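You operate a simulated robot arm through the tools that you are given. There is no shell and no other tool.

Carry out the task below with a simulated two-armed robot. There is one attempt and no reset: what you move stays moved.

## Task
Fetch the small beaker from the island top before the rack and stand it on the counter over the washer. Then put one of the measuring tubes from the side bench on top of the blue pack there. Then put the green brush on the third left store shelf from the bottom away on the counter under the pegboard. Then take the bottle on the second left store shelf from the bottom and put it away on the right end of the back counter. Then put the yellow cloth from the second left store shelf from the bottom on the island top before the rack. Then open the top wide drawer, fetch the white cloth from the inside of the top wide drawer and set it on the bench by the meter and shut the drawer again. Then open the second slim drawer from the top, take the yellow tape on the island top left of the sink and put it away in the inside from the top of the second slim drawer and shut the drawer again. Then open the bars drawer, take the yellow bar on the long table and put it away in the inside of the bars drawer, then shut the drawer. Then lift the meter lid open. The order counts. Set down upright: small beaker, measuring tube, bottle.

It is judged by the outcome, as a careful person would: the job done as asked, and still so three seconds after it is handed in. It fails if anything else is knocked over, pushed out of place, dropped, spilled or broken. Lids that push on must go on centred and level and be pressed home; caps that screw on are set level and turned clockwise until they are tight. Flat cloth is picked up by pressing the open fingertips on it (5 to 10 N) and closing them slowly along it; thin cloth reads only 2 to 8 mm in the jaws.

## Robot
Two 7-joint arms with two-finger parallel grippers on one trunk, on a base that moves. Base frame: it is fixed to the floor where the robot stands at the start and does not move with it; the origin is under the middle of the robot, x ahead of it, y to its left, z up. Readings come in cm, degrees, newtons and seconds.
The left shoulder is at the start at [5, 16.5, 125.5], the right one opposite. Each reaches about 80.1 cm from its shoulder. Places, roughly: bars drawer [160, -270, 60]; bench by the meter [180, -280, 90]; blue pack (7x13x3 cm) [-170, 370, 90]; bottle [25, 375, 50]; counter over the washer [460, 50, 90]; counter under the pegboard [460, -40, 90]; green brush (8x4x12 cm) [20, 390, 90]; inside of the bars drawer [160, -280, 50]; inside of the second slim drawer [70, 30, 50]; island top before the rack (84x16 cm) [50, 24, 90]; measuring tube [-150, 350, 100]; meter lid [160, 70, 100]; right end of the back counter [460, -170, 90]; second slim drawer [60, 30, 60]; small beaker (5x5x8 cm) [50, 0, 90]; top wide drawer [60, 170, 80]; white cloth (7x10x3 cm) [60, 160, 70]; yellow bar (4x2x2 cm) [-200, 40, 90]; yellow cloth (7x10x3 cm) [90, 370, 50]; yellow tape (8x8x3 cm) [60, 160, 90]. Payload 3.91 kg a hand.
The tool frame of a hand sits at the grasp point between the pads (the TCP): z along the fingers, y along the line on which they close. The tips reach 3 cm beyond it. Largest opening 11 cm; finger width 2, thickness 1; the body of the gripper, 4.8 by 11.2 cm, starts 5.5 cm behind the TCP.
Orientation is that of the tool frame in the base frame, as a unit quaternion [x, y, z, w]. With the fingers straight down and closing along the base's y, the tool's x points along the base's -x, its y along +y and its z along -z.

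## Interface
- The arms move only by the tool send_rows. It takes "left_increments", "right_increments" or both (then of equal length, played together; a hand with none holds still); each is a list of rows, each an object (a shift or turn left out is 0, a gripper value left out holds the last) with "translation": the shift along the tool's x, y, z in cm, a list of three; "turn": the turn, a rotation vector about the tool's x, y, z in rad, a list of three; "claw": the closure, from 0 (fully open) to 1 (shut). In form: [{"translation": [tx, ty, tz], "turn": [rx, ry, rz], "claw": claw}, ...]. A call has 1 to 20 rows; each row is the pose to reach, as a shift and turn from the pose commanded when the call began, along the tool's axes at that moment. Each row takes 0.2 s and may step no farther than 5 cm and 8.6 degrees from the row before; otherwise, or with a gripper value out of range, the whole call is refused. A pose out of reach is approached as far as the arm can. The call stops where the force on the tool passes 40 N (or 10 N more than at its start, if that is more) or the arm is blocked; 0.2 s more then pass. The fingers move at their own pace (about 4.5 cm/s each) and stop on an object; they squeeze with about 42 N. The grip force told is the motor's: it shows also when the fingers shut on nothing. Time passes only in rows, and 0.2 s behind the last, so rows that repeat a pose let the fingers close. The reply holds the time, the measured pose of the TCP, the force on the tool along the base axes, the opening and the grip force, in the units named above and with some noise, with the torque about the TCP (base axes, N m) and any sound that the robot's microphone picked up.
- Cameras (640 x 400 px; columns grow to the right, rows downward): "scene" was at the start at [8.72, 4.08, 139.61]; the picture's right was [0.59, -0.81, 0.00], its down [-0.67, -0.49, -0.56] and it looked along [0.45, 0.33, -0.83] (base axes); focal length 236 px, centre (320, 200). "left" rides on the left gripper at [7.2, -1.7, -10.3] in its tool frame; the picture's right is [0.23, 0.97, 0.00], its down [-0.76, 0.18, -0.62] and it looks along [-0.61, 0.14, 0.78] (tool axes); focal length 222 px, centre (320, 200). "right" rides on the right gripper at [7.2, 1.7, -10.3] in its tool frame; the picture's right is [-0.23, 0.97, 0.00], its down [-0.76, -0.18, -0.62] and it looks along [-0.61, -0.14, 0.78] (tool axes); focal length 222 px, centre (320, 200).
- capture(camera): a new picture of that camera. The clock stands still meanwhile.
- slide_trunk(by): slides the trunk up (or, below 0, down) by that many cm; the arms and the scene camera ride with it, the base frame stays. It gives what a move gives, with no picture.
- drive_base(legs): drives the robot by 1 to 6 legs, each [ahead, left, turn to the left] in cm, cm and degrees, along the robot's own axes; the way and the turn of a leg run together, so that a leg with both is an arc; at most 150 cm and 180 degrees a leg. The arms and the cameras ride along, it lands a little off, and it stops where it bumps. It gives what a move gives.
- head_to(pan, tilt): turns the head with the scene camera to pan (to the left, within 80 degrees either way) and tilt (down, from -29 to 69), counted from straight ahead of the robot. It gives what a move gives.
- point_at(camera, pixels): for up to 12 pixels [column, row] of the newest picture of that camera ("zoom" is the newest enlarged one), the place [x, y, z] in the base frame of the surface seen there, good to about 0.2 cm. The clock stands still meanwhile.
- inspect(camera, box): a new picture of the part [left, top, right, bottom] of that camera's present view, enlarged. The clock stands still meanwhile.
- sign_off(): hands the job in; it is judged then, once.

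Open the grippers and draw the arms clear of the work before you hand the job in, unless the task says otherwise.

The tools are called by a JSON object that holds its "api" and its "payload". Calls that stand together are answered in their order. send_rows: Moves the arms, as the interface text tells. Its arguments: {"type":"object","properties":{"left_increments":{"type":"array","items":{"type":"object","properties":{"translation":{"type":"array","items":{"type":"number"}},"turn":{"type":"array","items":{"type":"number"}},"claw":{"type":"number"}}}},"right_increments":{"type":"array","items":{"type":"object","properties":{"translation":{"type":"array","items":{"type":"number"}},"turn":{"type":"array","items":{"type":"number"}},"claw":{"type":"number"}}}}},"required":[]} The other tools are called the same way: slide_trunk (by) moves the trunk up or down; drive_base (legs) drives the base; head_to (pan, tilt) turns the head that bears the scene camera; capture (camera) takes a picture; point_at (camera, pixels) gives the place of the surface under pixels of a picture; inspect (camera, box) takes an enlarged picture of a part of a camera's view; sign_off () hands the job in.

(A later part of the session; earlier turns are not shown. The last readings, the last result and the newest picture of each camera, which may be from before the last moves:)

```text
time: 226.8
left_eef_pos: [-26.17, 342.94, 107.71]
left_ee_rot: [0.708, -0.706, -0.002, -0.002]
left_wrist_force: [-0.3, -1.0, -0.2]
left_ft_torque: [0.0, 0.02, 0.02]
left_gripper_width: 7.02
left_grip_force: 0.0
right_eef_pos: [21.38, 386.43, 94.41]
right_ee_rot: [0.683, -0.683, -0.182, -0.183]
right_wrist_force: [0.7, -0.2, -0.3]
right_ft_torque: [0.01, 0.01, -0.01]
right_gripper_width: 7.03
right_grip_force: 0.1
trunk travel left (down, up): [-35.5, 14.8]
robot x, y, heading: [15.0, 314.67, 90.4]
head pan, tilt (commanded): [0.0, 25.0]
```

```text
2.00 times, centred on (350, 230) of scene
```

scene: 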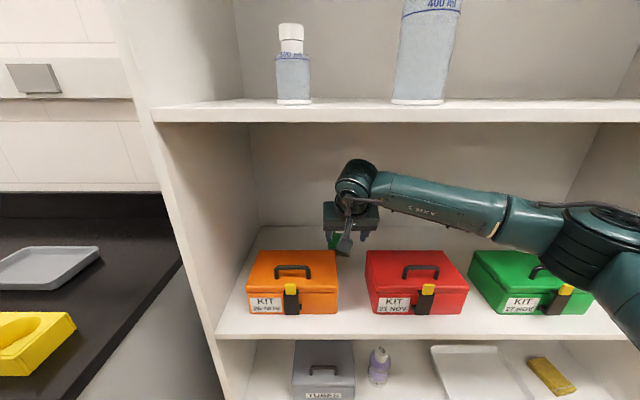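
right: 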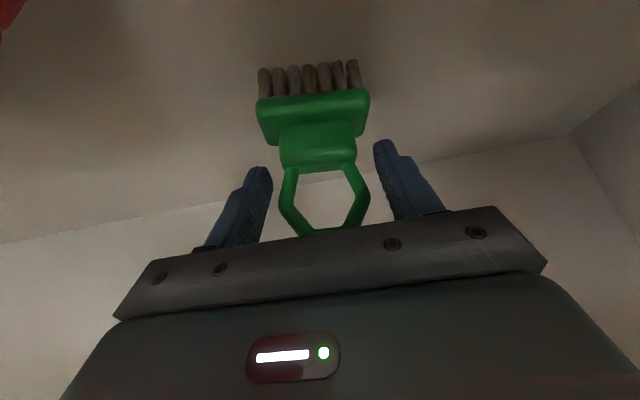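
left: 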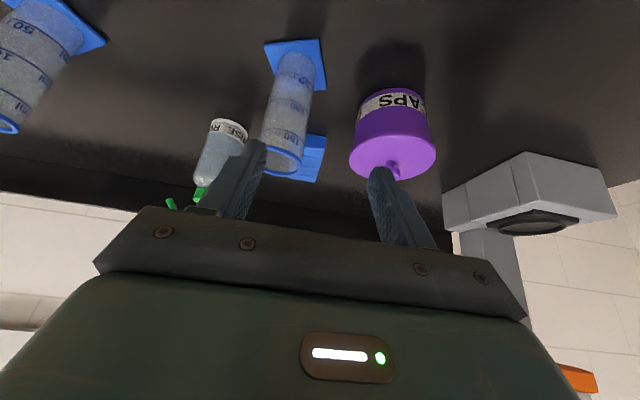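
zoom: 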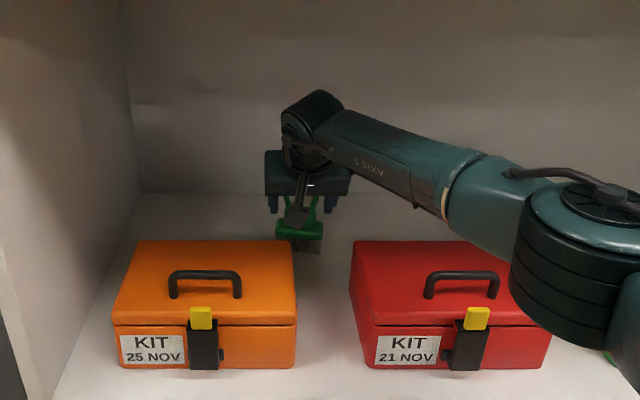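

The fingers straddle the loop handle at (325,195). I close on it.

{"api": "send_rows", "payload": {"right_increments": [{"translation": [0, 0, 0], "claw": 0.5}, {"translation": [0, 0, 0], "claw": 0.6}, {"translation": [0, 0, 0], "claw": 0.7}, {"translation": [0, 0, 0], "claw": 0.8}, {"translation": [0, 0, 0], "claw": 0.8}]}}

{"api": "capture", "payload": {"camera": "right"}}

```text
time: 228.0
left_eef_pos: [-26.14, 342.95, 107.78]
left_ee_rot: [0.708, -0.706, -0.002, -0.001]
left_wrist_force: [-0.4, -0.5, -0.3]
left_ft_torque: [0.02, -0.01, 0.02]
left_gripper_width: 7.02
left_grip_force: 0.1
right_eef_pos: [21.18, 386.54, 94.54]
right_ee_rot: [-0.683, 0.683, 0.184, 0.184]
right_wrist_force: [0.9, -0.2, 0.1]
right_ft_torque: [0.03, -0.01, 0.02]
right_gripper_width: 5.3
right_grip_force: 41.7
trunk travel left (down, up): [-35.5, 14.8]
robot x, y, heading: [15.11, 314.53, 90.1]
head pan, tilt (commanded): [0.0, 25.0]
```

```text
taken
```

right: 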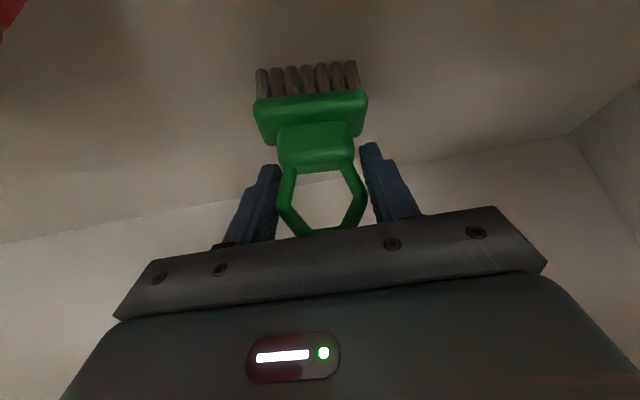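

Gripped at 5.3 cm. I lift 8 cm and shift 1.7 cm right to the middle of the gap between the boxes.

{"api": "send_rows", "payload": {"right_increments": [{"translation": [-0.5, 0, -0.87]}, {"translation": [-1, 0, -1.73]}, {"translation": [-2, -0.6, -3.46]}, {"translation": [-3, -1.2, -5.2]}, {"translation": [-4, -1.7, -6.93]}, {"translation": [-4, -1.7, -6.93]}]}}

{"api": "capture", "payload": {"camera": "right"}}

{"api": "inspect", "payload": {"camera": "scene", "box": [230, 100, 470, 330]}}

```text
time: 229.4
left_eef_pos: [-26.19, 342.94, 107.75]
left_ee_rot: [0.708, -0.707, -0.001, -0.001]
left_wrist_force: [-0.5, -0.3, -0.3]
left_ft_torque: [0.01, 0.0, -0.03]
left_gripper_width: 7.06
left_grip_force: 0.0
right_eef_pos: [22.95, 386.44, 102.52]
right_ee_rot: [0.684, -0.682, -0.185, -0.182]
right_wrist_force: [-0.3, 0.0, -0.5]
right_ft_torque: [0.03, -0.03, -0.01]
right_gripper_width: 5.27
right_grip_force: 41.5
trunk travel left (down, up): [-35.5, 14.8]
robot x, y, heading: [14.85, 314.76, 90.0]
head pan, tilt (commanded): [0.0, 25.0]
```

```text
taken
```

right: 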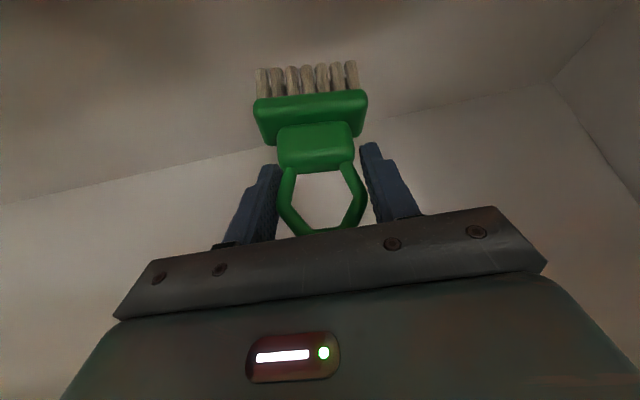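

```text
1.74 times, centred on (350, 215) of scene
```

zoom: 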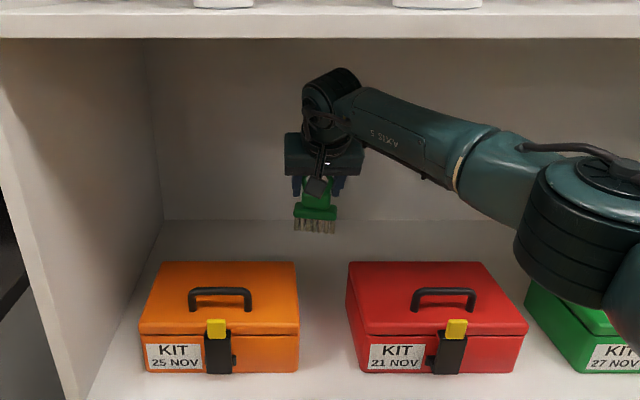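

The brush hangs over the gap, clear of both boxes. I withdraw straight out of the shelf.

{"api": "send_rows", "payload": {"right_increments": [{"translation": [3.57, 0, -2.06]}, {"translation": [7.15, 0, -4.13]}, {"translation": [10.7, 0, -6.2]}, {"translation": [14.3, 0, -8.25]}, {"translation": [17.9, 0, -10.3]}, {"translation": [21.4, 0, -12.4]}, {"translation": [25, 0, -14.4]}, {"translation": [28.6, 0, -16.5]}, {"translation": [28.6, 0, -16.5]}]}}

{"api": "capture", "payload": {"camera": "scene"}}

{"api": "capture", "payload": {"camera": "right"}}

```text
time: 231.4
left_eef_pos: [-26.25, 342.87, 107.73]
left_ee_rot: [0.708, -0.706, -0.001, -0.002]
left_wrist_force: [0.6, 0.9, -0.2]
left_ft_torque: [0.02, 0.0, -0.03]
left_gripper_width: 7.03
left_grip_force: 0.0
right_eef_pos: [23.05, 353.25, 102.49]
right_ee_rot: [0.684, -0.682, -0.184, -0.183]
right_wrist_force: [-0.8, 0.0, -1.0]
right_ft_torque: [0.02, -0.01, -0.03]
right_gripper_width: 5.29
right_grip_force: 41.8
trunk travel left (down, up): [-35.5, 14.8]
robot x, y, heading: [15.02, 314.78, 90.1]
head pan, tilt (commanded): [0.0, 25.0]
```

```text
taken
```

scene: 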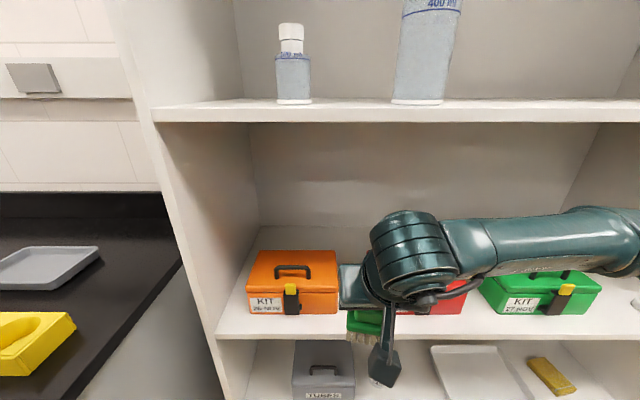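

```text
taken
```

right: 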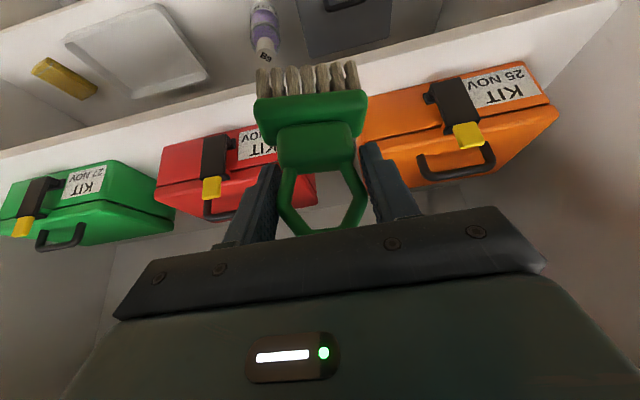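

The brush is out of the shelf. I back away, raise the trunk 12 cm again and drive right through the passage toward the far aisle.

{"api": "drive_base", "payload": {"legs": [[-44, 0, 0]]}}

{"api": "slide_trunk", "payload": {"by": 12}}

{"api": "drive_base", "payload": {"legs": [[0, -130, 0], [0, -130, 0], [0, 0, -90]]}}

{"api": "head_to", "payload": {"pan": -30, "tilt": 20}}

{"api": "capture", "payload": {"camera": "scene"}}

```text
time: 234.1
left_eef_pos: [-26.1, 299.3, 107.72]
left_ee_rot: [0.708, -0.706, -0.002, -0.002]
left_wrist_force: [0.5, -0.8, -0.5]
left_ft_torque: [-0.01, 0.05, 0.01]
left_gripper_width: 7.03
left_grip_force: 0.1
right_eef_pos: [23.19, 309.73, 102.6]
right_ee_rot: [-0.683, 0.683, 0.183, 0.183]
right_wrist_force: [0.6, 1.1, 0.0]
right_ft_torque: [0.01, 0.01, 0.01]
right_gripper_width: 5.29
right_grip_force: 41.9
trunk travel left (down, up): [-35.5, 14.8]
robot x, y, heading: [15.47, 270.84, 90.1]
head pan, tilt (commanded): [0.0, 25.0]
```

```text
time: 235.6
left_eef_pos: [-26.09, 299.33, 119.8]
left_ee_rot: [0.707, -0.707, -0.001, -0.002]
left_wrist_force: [-0.4, 0.1, -0.4]
left_ft_torque: [-0.01, -0.01, -0.02]
left_gripper_width: 7.06
left_grip_force: 0.1
right_eef_pos: [23.15, 309.84, 114.47]
right_ee_rot: [-0.683, 0.683, 0.184, 0.182]
right_wrist_force: [-0.2, -0.7, -0.9]
right_ft_torque: [0.01, -0.02, 0.0]
right_gripper_width: 5.27
right_grip_force: 41.9
trunk travel left (down, up): [-47.5, 2.8]
robot x, y, heading: [15.46, 271.27, 89.8]
head pan, tilt (commanded): [0.0, 25.0]
```

```text
time: 262.1
left_eef_pos: [302.77, 311.44, 119.66]
left_ee_rot: [0.009, 1.0, 0.0, 0.002]
left_wrist_force: [-0.2, -0.2, -0.2]
left_ft_torque: [0.01, 0.0, 0.01]
left_gripper_width: 7.06
left_grip_force: 0.1
right_eef_pos: [312.43, 262.01, 114.53]
right_ee_rot: [0.01, 0.966, -0.003, 0.259]
right_wrist_force: [0.5, 0.5, -0.1]
right_ft_torque: [-0.01, 0.02, -0.04]
right_gripper_width: 5.11
right_grip_force: 42.1
trunk travel left (down, up): [-47.5, 2.8]
robot x, y, heading: [273.85, 270.53, -1.2]
head pan, tilt (commanded): [0.0, 25.0]
```

```text
time: 263.1
left_eef_pos: [302.82, 311.51, 119.77]
left_ee_rot: [0.009, 1.0, 0.0, 0.002]
left_wrist_force: [0.7, -1.6, 0.7]
left_ft_torque: [-0.03, -0.01, 0.0]
left_gripper_width: 7.03
left_grip_force: 0.1
right_eef_pos: [312.26, 261.95, 114.51]
right_ee_rot: [0.009, 0.966, -0.003, 0.259]
right_wrist_force: [-1.0, 0.3, -1.3]
right_ft_torque: [0.03, 0.01, -0.02]
right_gripper_width: 5.13
right_grip_force: 42.0
trunk travel left (down, up): [-47.5, 2.8]
robot x, y, heading: [273.57, 270.6, -1.0]
head pan, tilt (commanded): [-30.0, 20.0]
```

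```text
taken
```

scene: 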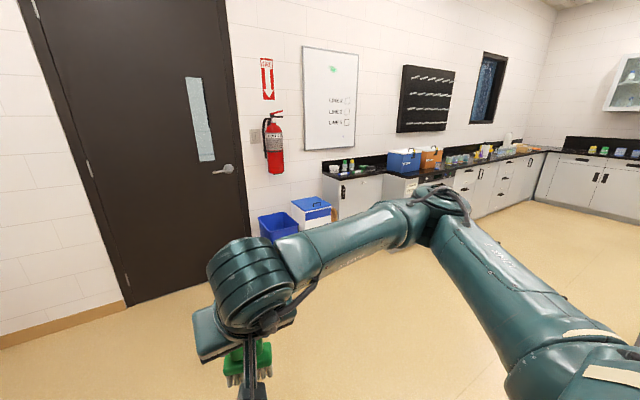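

The way down the aisle is clear. I drive right about 310 cm to stand before the pegboard and look.

{"api": "drive_base", "payload": {"legs": [[0, -150, 1], [0, -150, 0], [30, -8, 0]]}}

{"api": "head_to", "payload": {"pan": 0, "tilt": 15}}

{"api": "capture", "payload": {"camera": "scene"}}

```text
time: 291.0
left_eef_pos: [331.42, 4.25, 119.68]
left_ee_rot: [-0.006, 1.0, -0.001, 0.002]
left_wrist_force: [0.1, -0.1, 0.1]
left_ft_torque: [0.0, -0.01, 0.01]
left_gripper_width: 7.05
left_grip_force: 0.1
right_eef_pos: [342.56, -44.95, 114.55]
right_ee_rot: [-0.005, 0.966, 0.002, 0.259]
right_wrist_force: [0.7, 0.5, 0.0]
right_ft_torque: [0.0, 0.0, -0.02]
right_gripper_width: 5.07
right_grip_force: 41.3
trunk travel left (down, up): [-47.5, 2.8]
robot x, y, heading: [303.78, -37.31, 0.7]
head pan, tilt (commanded): [-30.0, 20.0]
```

```text
time: 291.9
left_eef_pos: [331.44, 4.25, 119.68]
left_ee_rot: [-0.006, 1.0, 0.0, 0.001]
left_wrist_force: [-0.8, -0.4, 0.1]
left_ft_torque: [-0.01, 0.02, 0.01]
left_gripper_width: 7.03
left_grip_force: 0.1
right_eef_pos: [342.3, -44.86, 114.34]
right_ee_rot: [-0.005, 0.966, 0.001, 0.259]
right_wrist_force: [-0.2, -0.3, -0.4]
right_ft_torque: [0.01, -0.01, 0.03]
right_gripper_width: 5.1
right_grip_force: 41.8
trunk travel left (down, up): [-47.5, 2.8]
robot x, y, heading: [303.57, -37.12, 0.8]
head pan, tilt (commanded): [0.0, 15.0]
```

```text
taken
```

scene: 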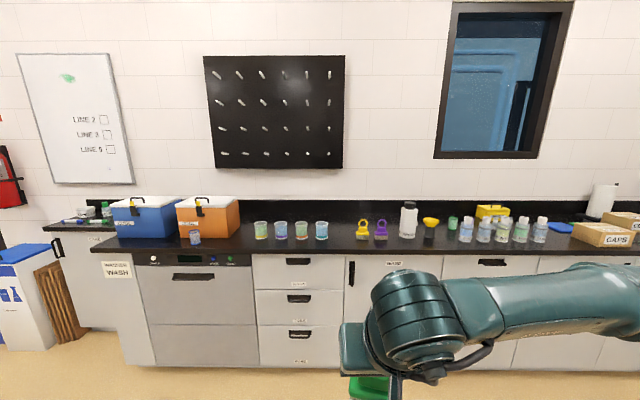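

The pegboard spans columns 203–345; cups stand below at (260–322, 230) and brushes at (363,228),(381,228). I measure the extents.

{"api": "point_at", "payload": {"camera": "scene", "pixels": [[206, 110], [343, 110], [275, 130], [322, 238], [363, 238], [355, 228], [340, 240], [340, 248], [261, 238], [381, 238], [408, 230], [345, 225]]}}

{"api": "inspect", "payload": {"camera": "scene", "box": [230, 190, 450, 280]}}

```text
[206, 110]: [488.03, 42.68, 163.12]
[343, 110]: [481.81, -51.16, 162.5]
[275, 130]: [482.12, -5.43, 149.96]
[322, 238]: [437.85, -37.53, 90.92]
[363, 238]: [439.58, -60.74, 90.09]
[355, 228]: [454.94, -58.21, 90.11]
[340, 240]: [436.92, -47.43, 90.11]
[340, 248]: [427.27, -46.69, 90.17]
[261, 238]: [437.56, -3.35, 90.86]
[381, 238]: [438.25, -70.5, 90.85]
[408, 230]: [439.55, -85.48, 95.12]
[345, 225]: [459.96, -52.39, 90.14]
```

```text
2.91 times, centred on (340, 235) of scene
```

zoom: 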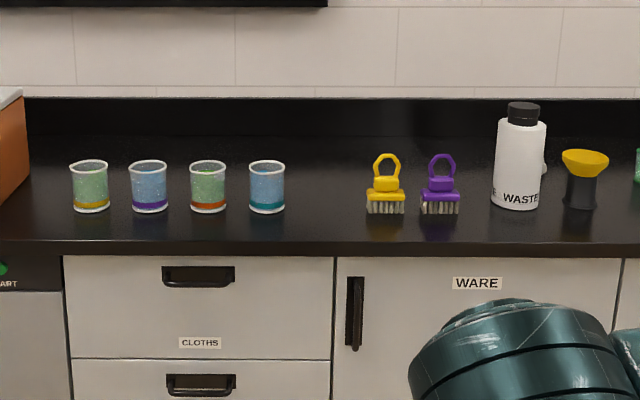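

The free spot between the last cup (y -37.5) and the yellow brush (y -61) lies under the pegboard's right part. I drive ahead about 79 cm so I can set the brush at about (446, -48).

{"api": "drive_base", "payload": {"legs": [[79, -2, -0.8]]}}

{"api": "head_to", "payload": {"pan": -5, "tilt": 45}}

{"api": "capture", "payload": {"camera": "scene"}}

{"api": "capture", "payload": {"camera": "right"}}

```text
time: 296.2
left_eef_pos: [411.04, 2.56, 119.79]
left_ee_rot: [-0.001, 1.0, 0.0, 0.001]
left_wrist_force: [-0.6, -0.5, -0.8]
left_ft_torque: [-0.01, -0.02, -0.01]
left_gripper_width: 7.03
left_grip_force: 0.0
right_eef_pos: [421.47, -46.82, 114.54]
right_ee_rot: [-0.001, 0.966, 0.0, 0.258]
right_wrist_force: [-0.1, 0.3, -0.3]
right_ft_torque: [-0.02, -0.02, -0.01]
right_gripper_width: 5.11
right_grip_force: 42.6
trunk travel left (down, up): [-47.5, 2.8]
robot x, y, heading: [383.05, -38.92, 0.1]
head pan, tilt (commanded): [0.0, 15.0]
```

```text
time: 297.1
left_eef_pos: [411.05, 2.53, 119.75]
left_ee_rot: [-0.001, 1.0, 0.001, 0.002]
left_wrist_force: [-0.4, -0.1, 0.3]
left_ft_torque: [-0.01, -0.01, 0.0]
left_gripper_width: 7.04
left_grip_force: 0.0
right_eef_pos: [421.46, -46.72, 114.49]
right_ee_rot: [-0.001, 0.966, 0.0, 0.258]
right_wrist_force: [-0.2, 0.1, -0.8]
right_ft_torque: [0.01, 0.02, -0.03]
right_gripper_width: 5.09
right_grip_force: 42.4
trunk travel left (down, up): [-47.5, 2.8]
robot x, y, heading: [382.74, -39.19, 0.1]
head pan, tilt (commanded): [-5.0, 45.0]
```

```text
taken
```

scene: 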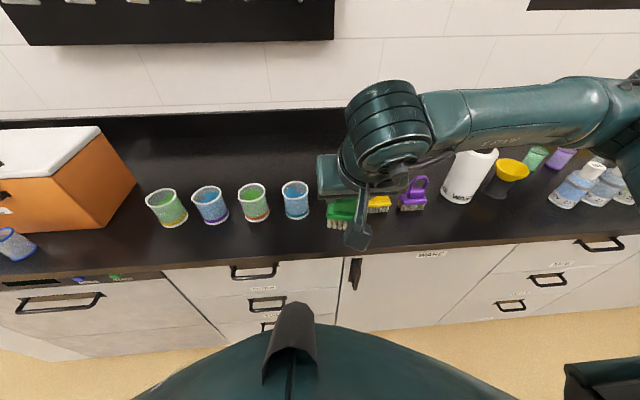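

```text
taken
```

right: 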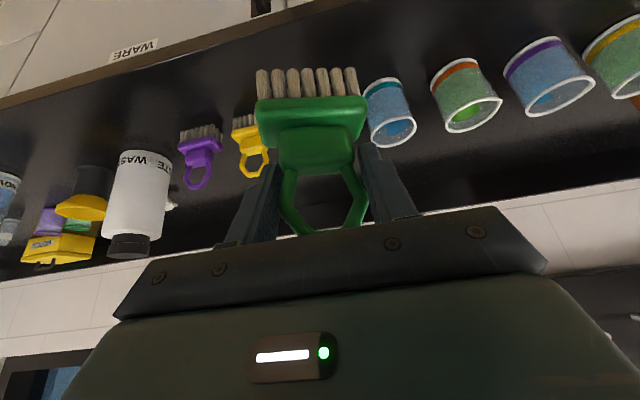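

I measure the last cup's near edges, the yellow brush's edge and my brush's bristles from the right view.

{"api": "point_at", "payload": {"camera": "right", "pixels": [[366, 100], [372, 140], [386, 82], [238, 118], [232, 135], [250, 165], [260, 80], [357, 85], [310, 110], [308, 75]]}}

{"api": "point_at", "payload": {"camera": "scene", "pixels": [[307, 200], [296, 185], [295, 217], [370, 208], [388, 208], [400, 205], [330, 160], [345, 228]]}}

```text
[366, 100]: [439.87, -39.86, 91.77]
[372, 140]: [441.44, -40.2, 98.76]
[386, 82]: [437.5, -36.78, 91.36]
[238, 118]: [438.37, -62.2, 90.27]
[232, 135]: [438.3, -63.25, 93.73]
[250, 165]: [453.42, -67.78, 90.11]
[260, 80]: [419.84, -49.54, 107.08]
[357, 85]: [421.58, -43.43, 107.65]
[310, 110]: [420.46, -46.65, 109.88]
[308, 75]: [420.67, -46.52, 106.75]
```

```text
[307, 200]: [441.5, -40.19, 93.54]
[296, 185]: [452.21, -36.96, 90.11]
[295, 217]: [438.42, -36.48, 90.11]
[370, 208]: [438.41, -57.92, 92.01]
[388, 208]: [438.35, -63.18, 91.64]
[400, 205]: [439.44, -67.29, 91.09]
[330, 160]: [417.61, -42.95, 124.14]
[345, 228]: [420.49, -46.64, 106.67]
```

Free gap: cup edge y -40.2 to yellow brush y -57.9. I move the brush over (446, -48.3) at height, then descend partway.

{"api": "send_rows", "payload": {"right_increments": [{"translation": [-3.53, -0.3, 2.04]}, {"translation": [-7.06, -0.6, 4.08]}, {"translation": [-10.6, -0.9, 6.12]}, {"translation": [-14.1, -1.2, 8.16]}, {"translation": [-17.7, -1.5, 10.2]}, {"translation": [-21.2, -1.6, 12.25]}, {"translation": [-19.2, -1.6, 15.7]}, {"translation": [-17.2, -1.6, 19.2]}, {"translation": [-15.2, -1.6, 22.65]}, {"translation": [-15.2, -1.6, 22.65]}]}}

{"api": "capture", "payload": {"camera": "scene"}}

{"api": "capture", "payload": {"camera": "right"}}

```text
time: 299.4
left_eef_pos: [411.05, 2.5, 119.83]
left_ee_rot: [-0.001, 1.0, 0.001, 0.003]
left_wrist_force: [0.4, -0.4, 0.3]
left_ft_torque: [0.02, 0.0, 0.0]
left_gripper_width: 7.06
left_grip_force: 0.0
right_eef_pos: [445.94, -48.3, 102.42]
right_ee_rot: [-0.001, 0.966, 0.002, 0.259]
right_wrist_force: [0.8, -0.2, -0.3]
right_ft_torque: [-0.01, -0.01, -0.01]
right_gripper_width: 5.11
right_grip_force: 42.3
trunk travel left (down, up): [-47.5, 2.8]
robot x, y, heading: [382.97, -38.83, 0.0]
head pan, tilt (commanded): [-5.0, 45.0]
```

```text
taken
```

scene: 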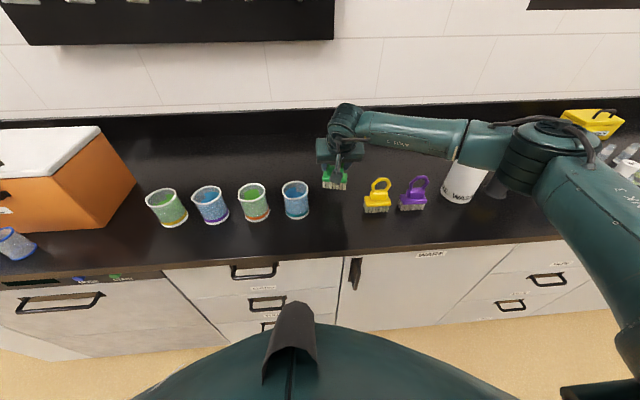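

```text
taken
```

right: 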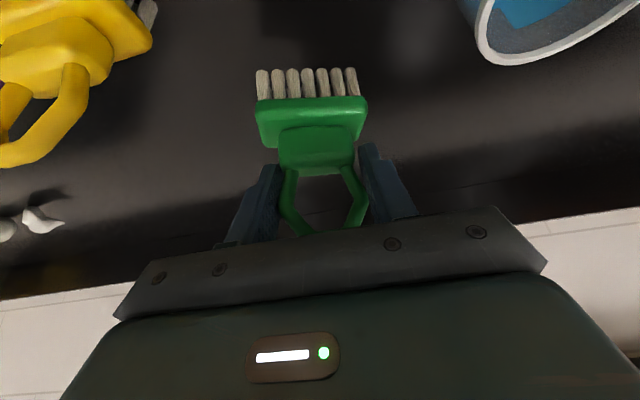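

The forearm passes in front of the white WASTE bottle's top at (470,155). I check the clearance there before lowering further.

{"api": "point_at", "payload": {"camera": "scene", "pixels": [[460, 150], [470, 155], [480, 163], [460, 125], [455, 175], [470, 180], [500, 170], [540, 190], [490, 190]]}}

{"api": "inspect", "payload": {"camera": "scene", "box": [400, 90, 600, 230]}}

```text
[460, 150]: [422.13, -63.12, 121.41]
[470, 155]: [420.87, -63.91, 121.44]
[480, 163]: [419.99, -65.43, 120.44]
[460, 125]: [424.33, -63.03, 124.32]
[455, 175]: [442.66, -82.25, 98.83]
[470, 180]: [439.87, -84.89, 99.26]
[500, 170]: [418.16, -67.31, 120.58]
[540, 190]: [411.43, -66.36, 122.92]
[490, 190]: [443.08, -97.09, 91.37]
```

```text
2.86 times, centred on (500, 160) of scene
```

zoom: 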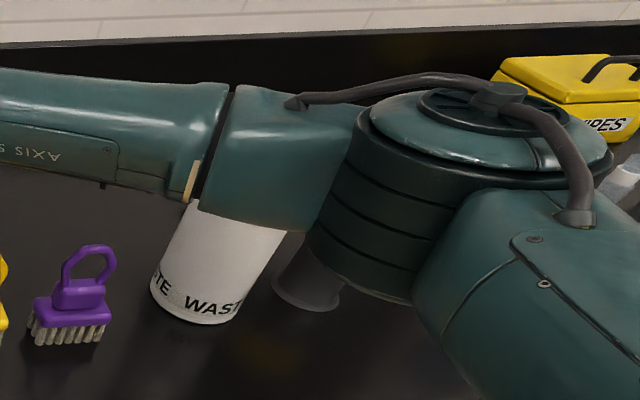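

The forearm is 20 cm away from the bottle. I lower the brush 3.5 cm and then feel for contact.

{"api": "send_rows", "payload": {"right_increments": [{"translation": [1.0, 0, 1.73]}, {"translation": [1.6, 0, 2.77]}, {"translation": [1.75, 0, 3.03]}, {"translation": [1.85, 0, 3.2]}, {"translation": [1.95, 0, 3.38]}, {"translation": [1.95, 0, 3.38]}]}}

{"api": "inspect", "payload": {"camera": "scene", "box": [260, 90, 460, 230]}}

```text
time: 300.8
left_eef_pos: [411.0, 2.5, 119.8]
left_ee_rot: [-0.001, 1.0, 0.0, 0.002]
left_wrist_force: [-0.1, 0.3, 0.2]
left_ft_torque: [-0.03, 0.02, 0.01]
left_gripper_width: 7.02
left_grip_force: 0.0
right_eef_pos: [445.97, -48.3, 98.55]
right_ee_rot: [-0.001, 0.966, 0.0, 0.259]
right_wrist_force: [0.2, 0.1, -0.6]
right_ft_torque: [0.02, 0.0, -0.03]
right_gripper_width: 5.09
right_grip_force: 41.6
trunk travel left (down, up): [-47.5, 2.8]
robot x, y, heading: [383.09, -38.82, 0.1]
head pan, tilt (commanded): [-5.0, 45.0]
```

```text
2.86 times, centred on (360, 160) of scene
```

zoom: 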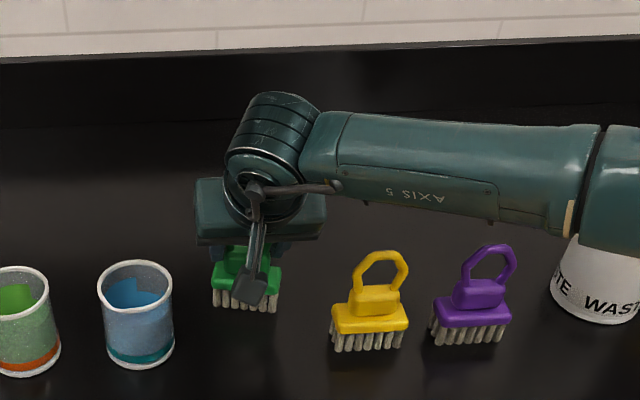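

No contact force yet at z 98.55; I go on in 1 mm steps.

{"api": "send_rows", "payload": {"right_increments": [{"translation": [0.05, 0, 0.09]}, {"translation": [0.1, 0, 0.17]}, {"translation": [0.15, 0, 0.26]}, {"translation": [0.15, 0, 0.26]}]}}

```text
time: 301.8
left_eef_pos: [410.88, 2.47, 119.78]
left_ee_rot: [-0.001, 1.0, -0.001, 0.003]
left_wrist_force: [0.1, -0.5, 0.3]
left_ft_torque: [0.01, 0.0, 0.01]
left_gripper_width: 7.04
left_grip_force: 0.1
right_eef_pos: [445.85, -48.38, 98.44]
right_ee_rot: [0.0, 0.965, 0.001, 0.26]
right_wrist_force: [-1.0, -1.5, 10.1]
right_ft_torque: [0.24, 0.02, 0.02]
right_gripper_width: 5.12
right_grip_force: 41.9
trunk travel left (down, up): [-47.5, 2.8]
robot x, y, heading: [383.03, -38.8, -0.1]
head pan, tilt (commanded): [-5.0, 45.0]
```

Contact (10 N). I open the fingers and rise straight up, then draw back.

{"api": "send_rows", "payload": {"right_increments": [{"translation": [0.08, 0, 0.14]}, {"translation": [0.08, 0, 0.14], "claw": 0.5}, {"translation": [0.08, 0, 0.14], "claw": 0.4}, {"translation": [0.08, 0, 0.14], "claw": 0.36}, {"translation": [0.08, 0, 0.14], "claw": 0.36}, {"translation": [-1, 0, -1.73]}, {"translation": [-3, 0, -5.2]}, {"translation": [-5, 0, -8.66]}, {"translation": [-7, 0, -12.1]}, {"translation": [-3.5, 0, -14.1]}, {"translation": [0, 0, -16.2]}, {"translation": [3.5, 0, -18.2]}, {"translation": [7, 0, -20.2]}, {"translation": [10.5, 0, -22.2]}]}}

{"api": "capture", "payload": {"camera": "scene"}}

{"api": "inspect", "payload": {"camera": "scene", "box": [260, 90, 460, 230]}}

```text
time: 304.8
left_eef_pos: [410.98, 2.5, 119.68]
left_ee_rot: [-0.001, 1.0, 0.0, 0.003]
left_wrist_force: [-0.7, 0.3, 0.5]
left_ft_torque: [-0.01, 0.0, 0.04]
left_gripper_width: 7.03
left_grip_force: 0.0
right_eef_pos: [425.83, -48.38, 112.25]
right_ee_rot: [0.0, 0.966, 0.001, 0.26]
right_wrist_force: [-1.0, 0.4, 0.2]
right_ft_torque: [0.01, 0.01, 0.0]
right_gripper_width: 7.05
right_grip_force: 0.0
trunk travel left (down, up): [-47.5, 2.8]
robot x, y, heading: [382.94, -39.28, 0.4]
head pan, tilt (commanded): [-5.0, 45.0]
```

```text
taken
```

scene: 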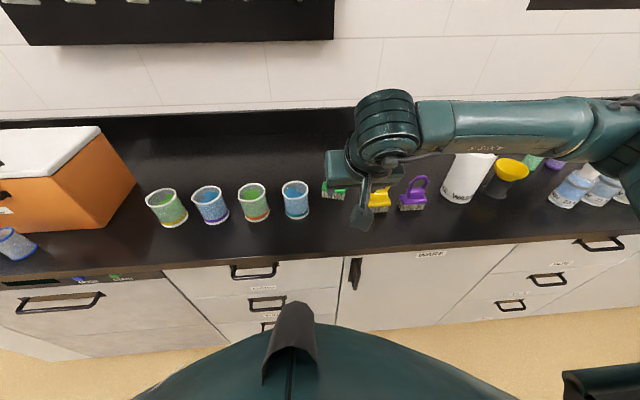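

```text
2.86 times, centred on (360, 160) of scene
```

zoom: 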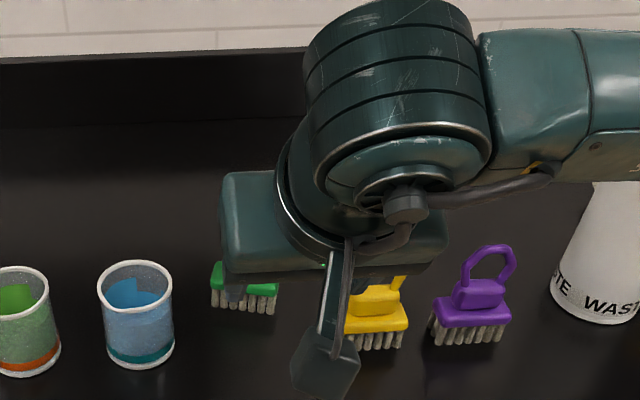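

The brush rests at (244,285) in the zoom. I back off 60 cm and look at it unobstructed, along with the right end of the back counter.

{"api": "drive_base", "payload": {"legs": [[-65, 0, 0]]}}

{"api": "head_to", "payload": {"pan": -30, "tilt": 15}}

{"api": "capture", "payload": {"camera": "scene"}}

{"api": "inspect", "payload": {"camera": "scene", "box": [80, 180, 280, 300]}}

```text
time: 308.3
left_eef_pos: [346.77, 2.36, 119.84]
left_ee_rot: [-0.002, 1.0, 0.0, 0.003]
left_wrist_force: [-1.2, -0.7, -0.5]
left_ft_torque: [-0.02, -0.01, -0.01]
left_gripper_width: 7.04
left_grip_force: 0.0
right_eef_pos: [361.75, -48.4, 112.3]
right_ee_rot: [-0.003, 0.966, 0.001, 0.259]
right_wrist_force: [0.0, -0.5, -0.4]
right_ft_torque: [0.0, -0.02, -0.02]
right_gripper_width: 7.05
right_grip_force: 0.0
trunk travel left (down, up): [-47.5, 2.8]
robot x, y, heading: [318.82, -39.1, 0.1]
head pan, tilt (commanded): [-5.0, 45.0]
```

```text
time: 309.3
left_eef_pos: [346.89, 2.4, 119.81]
left_ee_rot: [-0.002, 1.0, 0.0, 0.001]
left_wrist_force: [-0.6, 1.4, -0.6]
left_ft_torque: [0.0, 0.02, 0.01]
left_gripper_width: 7.06
left_grip_force: 0.1
right_eef_pos: [361.82, -48.49, 112.2]
right_ee_rot: [-0.002, 0.966, 0.0, 0.259]
right_wrist_force: [-0.6, 0.1, 0.4]
right_ft_torque: [-0.01, -0.03, -0.02]
right_gripper_width: 7.04
right_grip_force: 0.1
trunk travel left (down, up): [-47.5, 2.8]
robot x, y, heading: [318.99, -39.3, 0.4]
head pan, tilt (commanded): [-30.0, 15.0]
```

```text
taken
```

scene: 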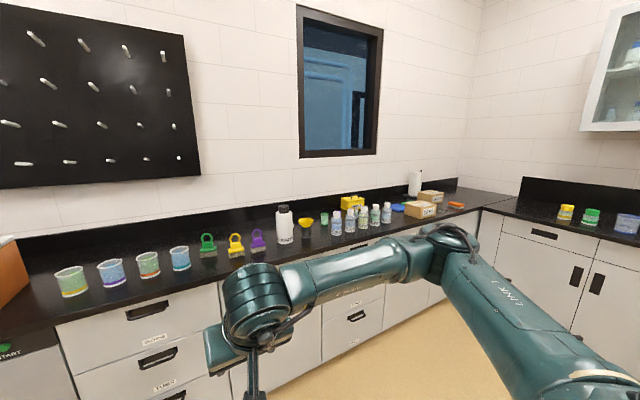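

```text
3.20 times, centred on (180, 240) of scene
```

zoom: 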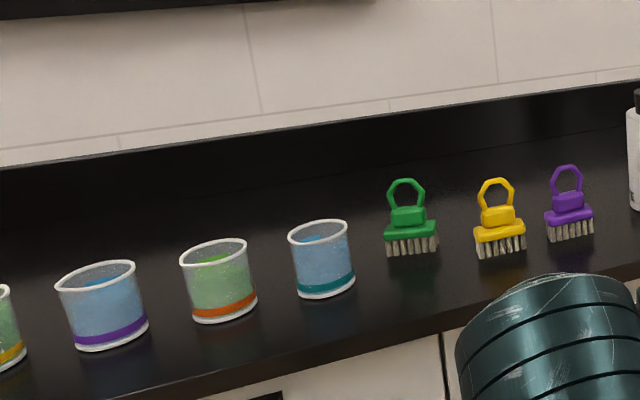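

The green brush stands well in line with the others. I return the same way to the store shelf.

{"api": "drive_base", "payload": {"legs": [[-45, 0, 0], [0, 150, 0], [0, 150, 0], [0, 10, 90], [0, 130, 0], [0, 118, 0]]}}

{"api": "head_to", "payload": {"pan": 0, "tilt": 30}}

{"api": "capture", "payload": {"camera": "scene"}}

```text
time: 363.3
left_eef_pos: [-20.66, 301.07, 119.71]
left_ee_rot: [-0.705, 0.709, 0.0, 0.002]
left_wrist_force: [0.0, 0.0, -0.7]
left_ft_torque: [0.0, 0.0, 0.0]
left_gripper_width: 7.05
left_grip_force: 0.1
right_eef_pos: [30.53, 315.43, 112.24]
right_ee_rot: [-0.681, 0.685, 0.182, 0.184]
right_wrist_force: [-0.2, 0.6, -0.4]
right_ft_torque: [0.0, -0.02, 0.0]
right_gripper_width: 7.06
right_grip_force: 0.0
trunk travel left (down, up): [-47.5, 2.8]
robot x, y, heading: [20.32, 272.71, 89.6]
head pan, tilt (commanded): [-30.0, 15.0]
```

```text
time: 364.2
left_eef_pos: [-20.59, 301.14, 119.72]
left_ee_rot: [-0.705, 0.709, 0.001, 0.001]
left_wrist_force: [0.9, 0.0, -0.4]
left_ft_torque: [0.0, -0.02, 0.03]
left_gripper_width: 7.03
left_grip_force: 0.0
right_eef_pos: [30.51, 315.46, 112.27]
right_ee_rot: [-0.681, 0.685, 0.183, 0.184]
right_wrist_force: [0.5, 0.7, 0.2]
right_ft_torque: [-0.03, 0.01, -0.01]
right_gripper_width: 7.02
right_grip_force: 0.0
trunk travel left (down, up): [-47.5, 2.8]
robot x, y, heading: [20.43, 272.57, 89.4]
head pan, tilt (commanded): [0.0, 30.0]
```

```text
taken
```

scene: 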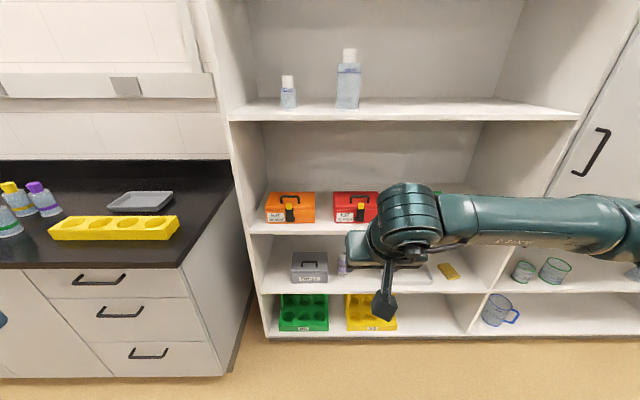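

Bottle and cloth lie on the second shelf (z ~50). I shift 6 cm right, lower the trunk by 40 cm, and look again.

{"api": "drive_base", "payload": {"legs": [[0, -6, 0.5]]}}

{"api": "slide_trunk", "payload": {"by": -40}}

{"api": "head_to", "payload": {"pan": 0, "tilt": 25}}

{"api": "capture", "payload": {"camera": "scene"}}

{"api": "capture", "payload": {"camera": "right"}}

```text
time: 365.4
left_eef_pos: [-14.84, 300.77, 119.8]
left_ee_rot: [0.708, -0.706, -0.001, -0.001]
left_wrist_force: [-0.1, 0.2, -0.2]
left_ft_torque: [0.03, -0.01, -0.02]
left_gripper_width: 7.04
left_grip_force: 0.1
right_eef_pos: [36.11, 315.46, 112.29]
right_ee_rot: [0.684, -0.682, -0.184, -0.182]
right_wrist_force: [0.2, -0.1, -0.3]
right_ft_torque: [-0.03, 0.01, -0.01]
right_gripper_width: 7.01
right_grip_force: 0.1
trunk travel left (down, up): [-47.5, 2.8]
robot x, y, heading: [26.44, 272.62, 90.1]
head pan, tilt (commanded): [0.0, 30.0]
```

```text
time: 369.3
left_eef_pos: [-14.9, 300.72, 79.81]
left_ee_rot: [0.708, -0.706, -0.001, -0.001]
left_wrist_force: [0.7, -0.6, -0.1]
left_ft_torque: [0.0, 0.03, -0.01]
left_gripper_width: 7.03
left_grip_force: 0.0
right_eef_pos: [36.04, 315.59, 72.34]
right_ee_rot: [0.683, -0.683, -0.183, -0.183]
right_wrist_force: [0.3, 0.4, 0.1]
right_ft_torque: [-0.01, 0.0, -0.02]
right_gripper_width: 7.05
right_grip_force: 0.2
trunk travel left (down, up): [-7.5, 42.8]
robot x, y, heading: [26.56, 272.67, 90.3]
head pan, tilt (commanded): [0.0, 30.0]
```

```text
time: 369.9
left_eef_pos: [-14.85, 300.75, 79.73]
left_ee_rot: [0.708, -0.706, -0.001, -0.002]
left_wrist_force: [0.2, -0.3, 1.1]
left_ft_torque: [0.01, 0.04, -0.01]
left_gripper_width: 7.01
left_grip_force: 0.1
right_eef_pos: [35.92, 315.55, 72.34]
right_ee_rot: [0.684, -0.682, -0.183, -0.183]
right_wrist_force: [-0.2, 0.5, -0.3]
right_ft_torque: [-0.02, 0.0, -0.05]
right_gripper_width: 7.04
right_grip_force: 0.0
trunk travel left (down, up): [-7.5, 42.8]
robot x, y, heading: [26.6, 272.48, 90.1]
head pan, tilt (commanded): [0.0, 25.0]
```

```text
taken
```

scene: 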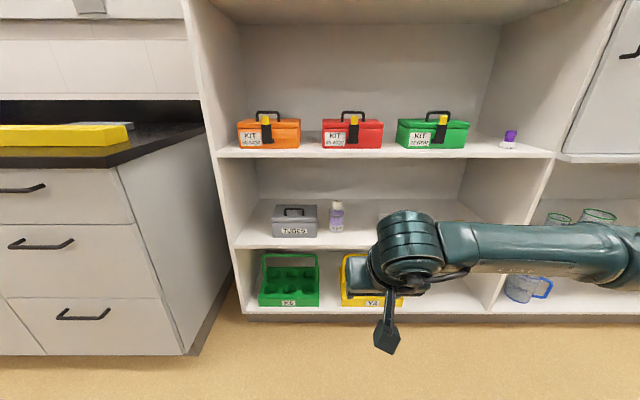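

```text
taken
```

right: 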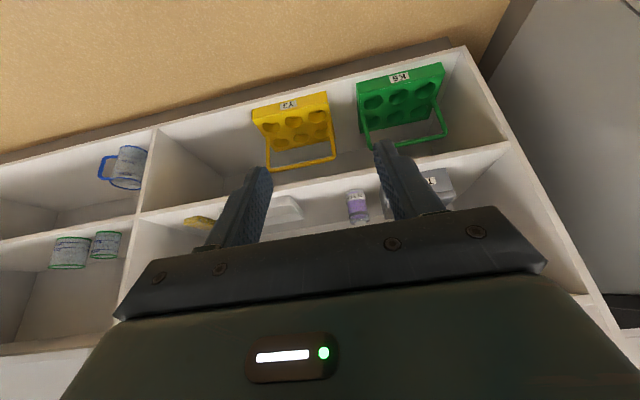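

The bottle is at (336,215), right of the grey TUBES box at (294,220). I zoom and measure.

{"api": "inspect", "payload": {"camera": "scene", "box": [260, 180, 400, 260]}}

{"api": "point_at", "payload": {"camera": "zoom", "pixels": [[346, 105], [334, 98], [358, 98], [315, 150], [372, 150], [346, 170], [346, 210], [318, 215], [374, 215], [346, 225], [258, 200], [258, 130]]}}

```text
4.57 times, centred on (330, 220) of scene
```

zoom: 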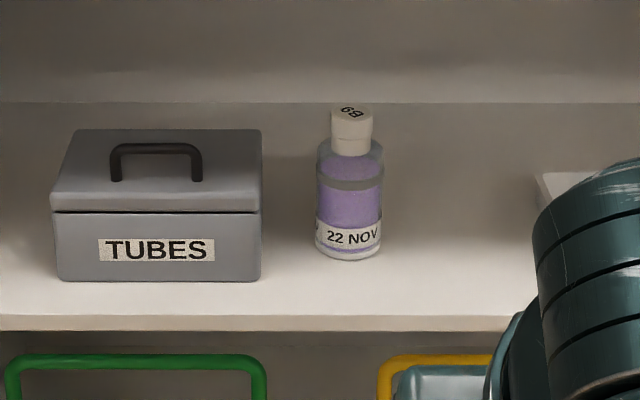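

```text
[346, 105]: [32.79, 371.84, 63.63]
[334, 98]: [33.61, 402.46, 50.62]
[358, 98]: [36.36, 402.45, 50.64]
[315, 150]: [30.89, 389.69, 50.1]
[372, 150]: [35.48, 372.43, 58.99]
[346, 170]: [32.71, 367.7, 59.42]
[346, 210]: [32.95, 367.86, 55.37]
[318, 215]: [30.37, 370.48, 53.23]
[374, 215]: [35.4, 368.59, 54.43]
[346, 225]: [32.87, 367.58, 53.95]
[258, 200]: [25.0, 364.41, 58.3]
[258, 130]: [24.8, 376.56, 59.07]
```

The bottle (centre about (32.9, 370.6), 6 cm wide, cap top z 63.8) stands on z 50. A flatter hand suits it, so I tilt the right hand to 60° and test the pose in free space at bottle height.

{"api": "send_rows", "payload": {"right_increments": [{"translation": [0, 0, 0], "turn": [0, -0.13, 0], "claw": 0.27}, {"translation": [0, 0, 0], "turn": [0, -0.26, 0]}, {"translation": [0, 0, 0], "turn": [0, -0.39, 0]}, {"translation": [0, 0, 0], "turn": [0, -0.5236, 0]}, {"translation": [0, 0, 0], "turn": [0, -0.5236, 0]}]}}

{"api": "send_rows", "payload": {"right_increments": [{"translation": [3, 0, 1.7]}, {"translation": [5, 0, 4]}, {"translation": [5, 0, 8]}, {"translation": [5, 0, 12]}, {"translation": [5, 0, 16]}, {"translation": [5, 0, 16]}]}}

{"api": "capture", "payload": {"camera": "scene"}}

```text
time: 371.1
left_eef_pos: [-14.95, 300.68, 79.76]
left_ee_rot: [0.708, -0.706, -0.001, -0.001]
left_wrist_force: [-1.0, 0.5, 0.0]
left_ft_torque: [0.0, 0.0, -0.01]
left_gripper_width: 7.04
left_grip_force: 0.0
right_eef_pos: [36.11, 315.54, 72.33]
right_ee_rot: [0.613, -0.611, -0.355, -0.353]
right_wrist_force: [0.2, 0.3, -0.1]
right_ft_torque: [0.02, -0.01, 0.02]
right_gripper_width: 8.03
right_grip_force: 0.0
trunk travel left (down, up): [-7.5, 42.8]
robot x, y, heading: [26.31, 272.81, 90.1]
head pan, tilt (commanded): [0.0, 25.0]
```

```text
time: 372.5
left_eef_pos: [-14.89, 300.68, 79.74]
left_ee_rot: [0.708, -0.706, -0.001, -0.002]
left_wrist_force: [-0.6, -0.3, -0.1]
left_ft_torque: [0.01, 0.02, -0.02]
left_gripper_width: 7.02
left_grip_force: 0.2
right_eef_pos: [36.01, 327.01, 59.87]
right_ee_rot: [0.613, -0.612, -0.354, -0.353]
right_wrist_force: [0.0, -0.2, 0.3]
right_ft_torque: [-0.01, 0.0, 0.05]
right_gripper_width: 8.02
right_grip_force: 0.0
trunk travel left (down, up): [-7.5, 42.8]
robot x, y, heading: [26.5, 272.91, 90.1]
head pan, tilt (commanded): [0.0, 25.0]
```

```text
taken
```

scene: 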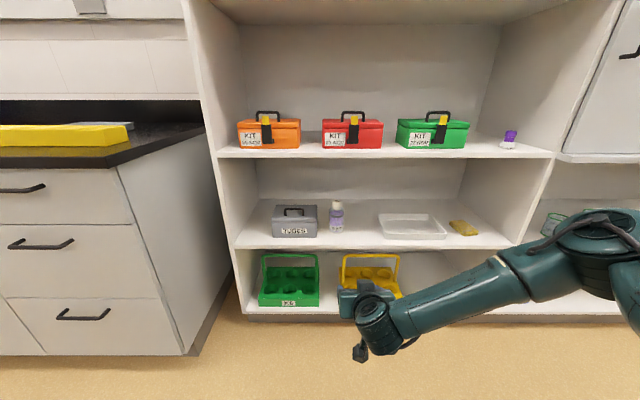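

The 60° pose is reachable. I note the cloth at (464,227) and measure it as well, then drive 25 cm nearer.

{"api": "point_at", "payload": {"camera": "scene", "pixels": [[464, 227], [450, 222], [475, 222], [480, 234], [455, 234], [440, 232], [400, 238], [445, 225], [336, 220], [317, 215]]}}

{"api": "drive_base", "payload": {"legs": [[25, 0, 0]]}}

{"api": "capture", "payload": {"camera": "scene"}}

{"api": "capture", "payload": {"camera": "right"}}

```text
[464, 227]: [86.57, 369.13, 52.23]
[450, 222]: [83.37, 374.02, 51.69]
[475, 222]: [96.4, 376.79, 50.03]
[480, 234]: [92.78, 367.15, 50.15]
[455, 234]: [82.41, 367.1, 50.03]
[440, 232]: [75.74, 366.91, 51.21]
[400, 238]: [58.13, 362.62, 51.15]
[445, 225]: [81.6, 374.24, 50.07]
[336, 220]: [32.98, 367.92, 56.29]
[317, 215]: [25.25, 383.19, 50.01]
```

```text
time: 374.4
left_eef_pos: [-15.0, 325.5, 79.78]
left_ee_rot: [0.708, -0.706, -0.001, -0.001]
left_wrist_force: [-0.4, 0.0, -0.1]
left_ft_torque: [0.01, -0.01, -0.01]
left_gripper_width: 7.04
left_grip_force: 0.1
right_eef_pos: [35.84, 351.82, 59.91]
right_ee_rot: [0.613, -0.611, -0.355, -0.353]
right_wrist_force: [0.1, -0.2, -0.7]
right_ft_torque: [0.03, 0.01, 0.01]
right_gripper_width: 8.02
right_grip_force: 0.0
trunk travel left (down, up): [-7.5, 42.8]
robot x, y, heading: [26.36, 297.67, 90.2]
head pan, tilt (commanded): [0.0, 25.0]
```

```text
taken
```

scene: 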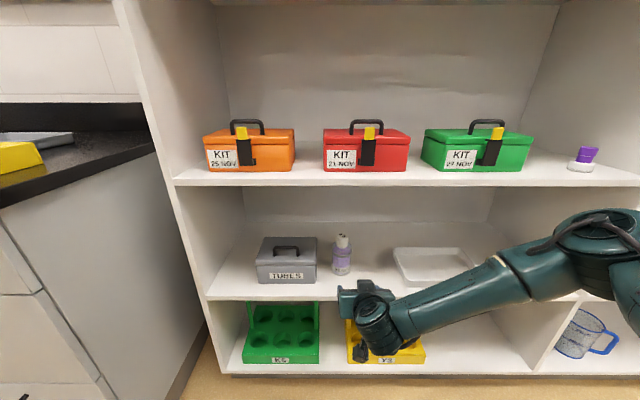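

```text
taken
```

right: 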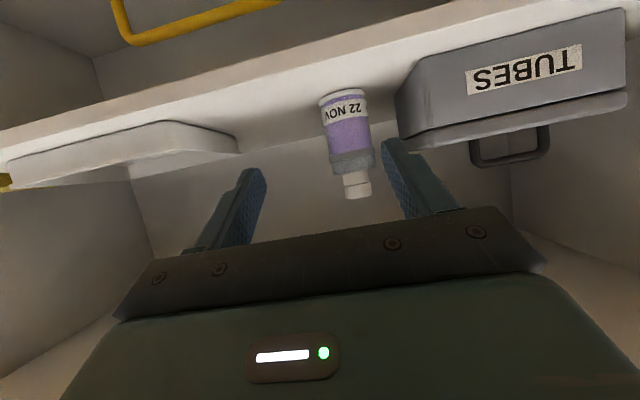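

The bottle is visible in the right view at (347,140). I measure its sides to centre the hand.

{"api": "point_at", "payload": {"camera": "right", "pixels": [[326, 130], [368, 128], [347, 130], [320, 102], [366, 97], [345, 185], [371, 180], [343, 95], [398, 100], [398, 130], [357, 196]]}}

{"api": "point_at", "payload": {"camera": "scene", "pixels": [[332, 258], [351, 258], [341, 262], [342, 236], [342, 275], [317, 270], [393, 262]]}}

```text
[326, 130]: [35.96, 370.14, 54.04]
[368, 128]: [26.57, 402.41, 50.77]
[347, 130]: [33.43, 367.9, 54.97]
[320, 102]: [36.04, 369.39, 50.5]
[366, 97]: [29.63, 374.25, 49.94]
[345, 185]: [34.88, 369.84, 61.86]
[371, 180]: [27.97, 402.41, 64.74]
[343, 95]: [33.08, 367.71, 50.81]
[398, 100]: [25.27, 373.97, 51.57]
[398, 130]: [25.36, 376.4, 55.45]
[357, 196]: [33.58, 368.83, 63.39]
```

```text
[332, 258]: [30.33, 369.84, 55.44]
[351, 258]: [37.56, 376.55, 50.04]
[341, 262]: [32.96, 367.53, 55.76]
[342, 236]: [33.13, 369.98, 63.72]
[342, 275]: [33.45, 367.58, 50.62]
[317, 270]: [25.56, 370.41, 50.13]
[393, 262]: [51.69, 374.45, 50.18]
```

Bottle centre (33.1, 370.5), radius 3. I shift 2.7 cm left first, then advance to the grasp point (z 56) with the fingers passing on both sides.

{"api": "send_rows", "payload": {"right_increments": [{"translation": [0, 2.74, 0]}, {"translation": [-1.5, 2.74, 4.5]}, {"translation": [-3, 2.74, 9]}, {"translation": [-4, 2.74, 12]}, {"translation": [-4, 2.74, 12]}]}}

{"api": "capture", "payload": {"camera": "right"}}

{"api": "capture", "payload": {"camera": "scene"}}

```text
time: 375.6
left_eef_pos: [-15.04, 325.62, 79.75]
left_ee_rot: [0.708, -0.706, -0.001, -0.002]
left_wrist_force: [-0.1, -0.1, 0.7]
left_ft_torque: [0.0, -0.02, -0.02]
left_gripper_width: 7.04
left_grip_force: 0.0
right_eef_pos: [32.97, 364.34, 57.24]
right_ee_rot: [0.613, -0.611, -0.355, -0.353]
right_wrist_force: [0.7, -0.4, -0.1]
right_ft_torque: [0.01, -0.01, 0.0]
right_gripper_width: 8.04
right_grip_force: 0.0
trunk travel left (down, up): [-7.5, 42.8]
robot x, y, heading: [26.49, 297.23, 90.1]
head pan, tilt (commanded): [0.0, 25.0]
```

```text
taken
```

right: 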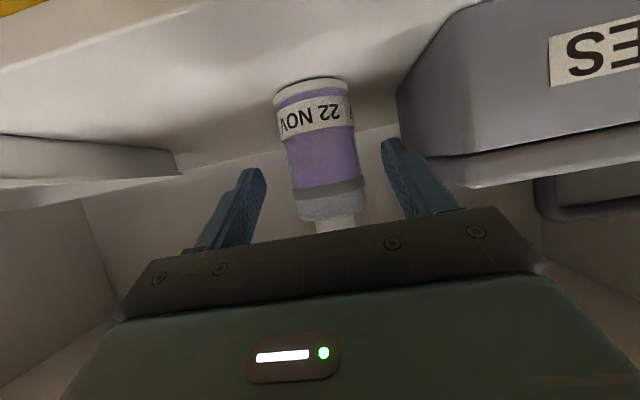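

```text
taken
```

scene: 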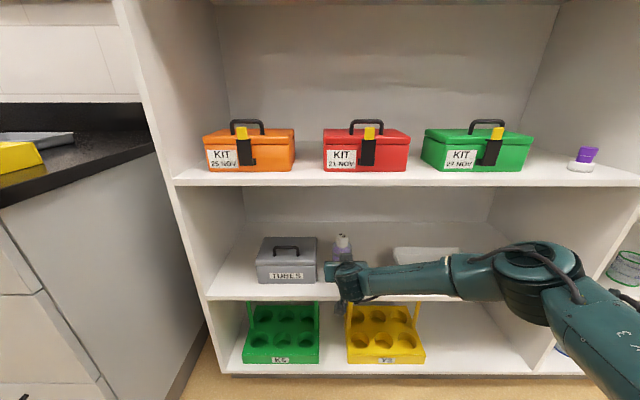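

The bottle is centred between the fingers. I advance the last 6 cm and close on it.

{"api": "send_rows", "payload": {"right_increments": [{"translation": [-0.7, -0.1, 2]}, {"translation": [-1.4, -0.1, 4]}, {"translation": [-2.0, -0.1, 6]}, {"translation": [-2.0, -0.1, 6]}, {"translation": [-2.0, -0.1, 6], "claw": 0.36}, {"translation": [-2.0, -0.1, 6], "claw": 0.42}, {"translation": [-2.0, -0.1, 6], "claw": 0.48}, {"translation": [-2.0, -0.1, 6], "claw": 0.55}, {"translation": [-2.0, -0.1, 6], "claw": 0.55}]}}

{"api": "capture", "payload": {"camera": "right"}}

```text
time: 377.6
left_eef_pos: [-15.01, 325.52, 79.78]
left_ee_rot: [0.708, -0.707, -0.001, -0.001]
left_wrist_force: [0.3, 0.7, 0.4]
left_ft_torque: [-0.01, 0.0, -0.05]
left_gripper_width: 7.04
left_grip_force: 0.0
right_eef_pos: [33.14, 370.42, 56.16]
right_ee_rot: [0.613, -0.612, -0.354, -0.353]
right_wrist_force: [-0.1, 0.7, 0.0]
right_ft_torque: [0.04, -0.01, 0.0]
right_gripper_width: 5.92
right_grip_force: 42.2
trunk travel left (down, up): [-7.5, 42.8]
robot x, y, heading: [26.09, 297.82, 90.2]
head pan, tilt (commanded): [0.0, 25.0]
```

```text
taken
```

right: 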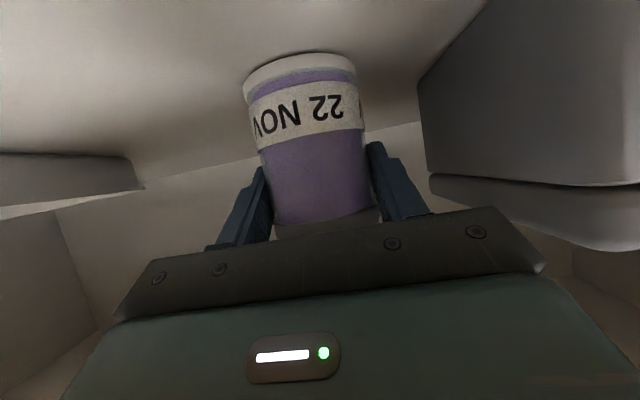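

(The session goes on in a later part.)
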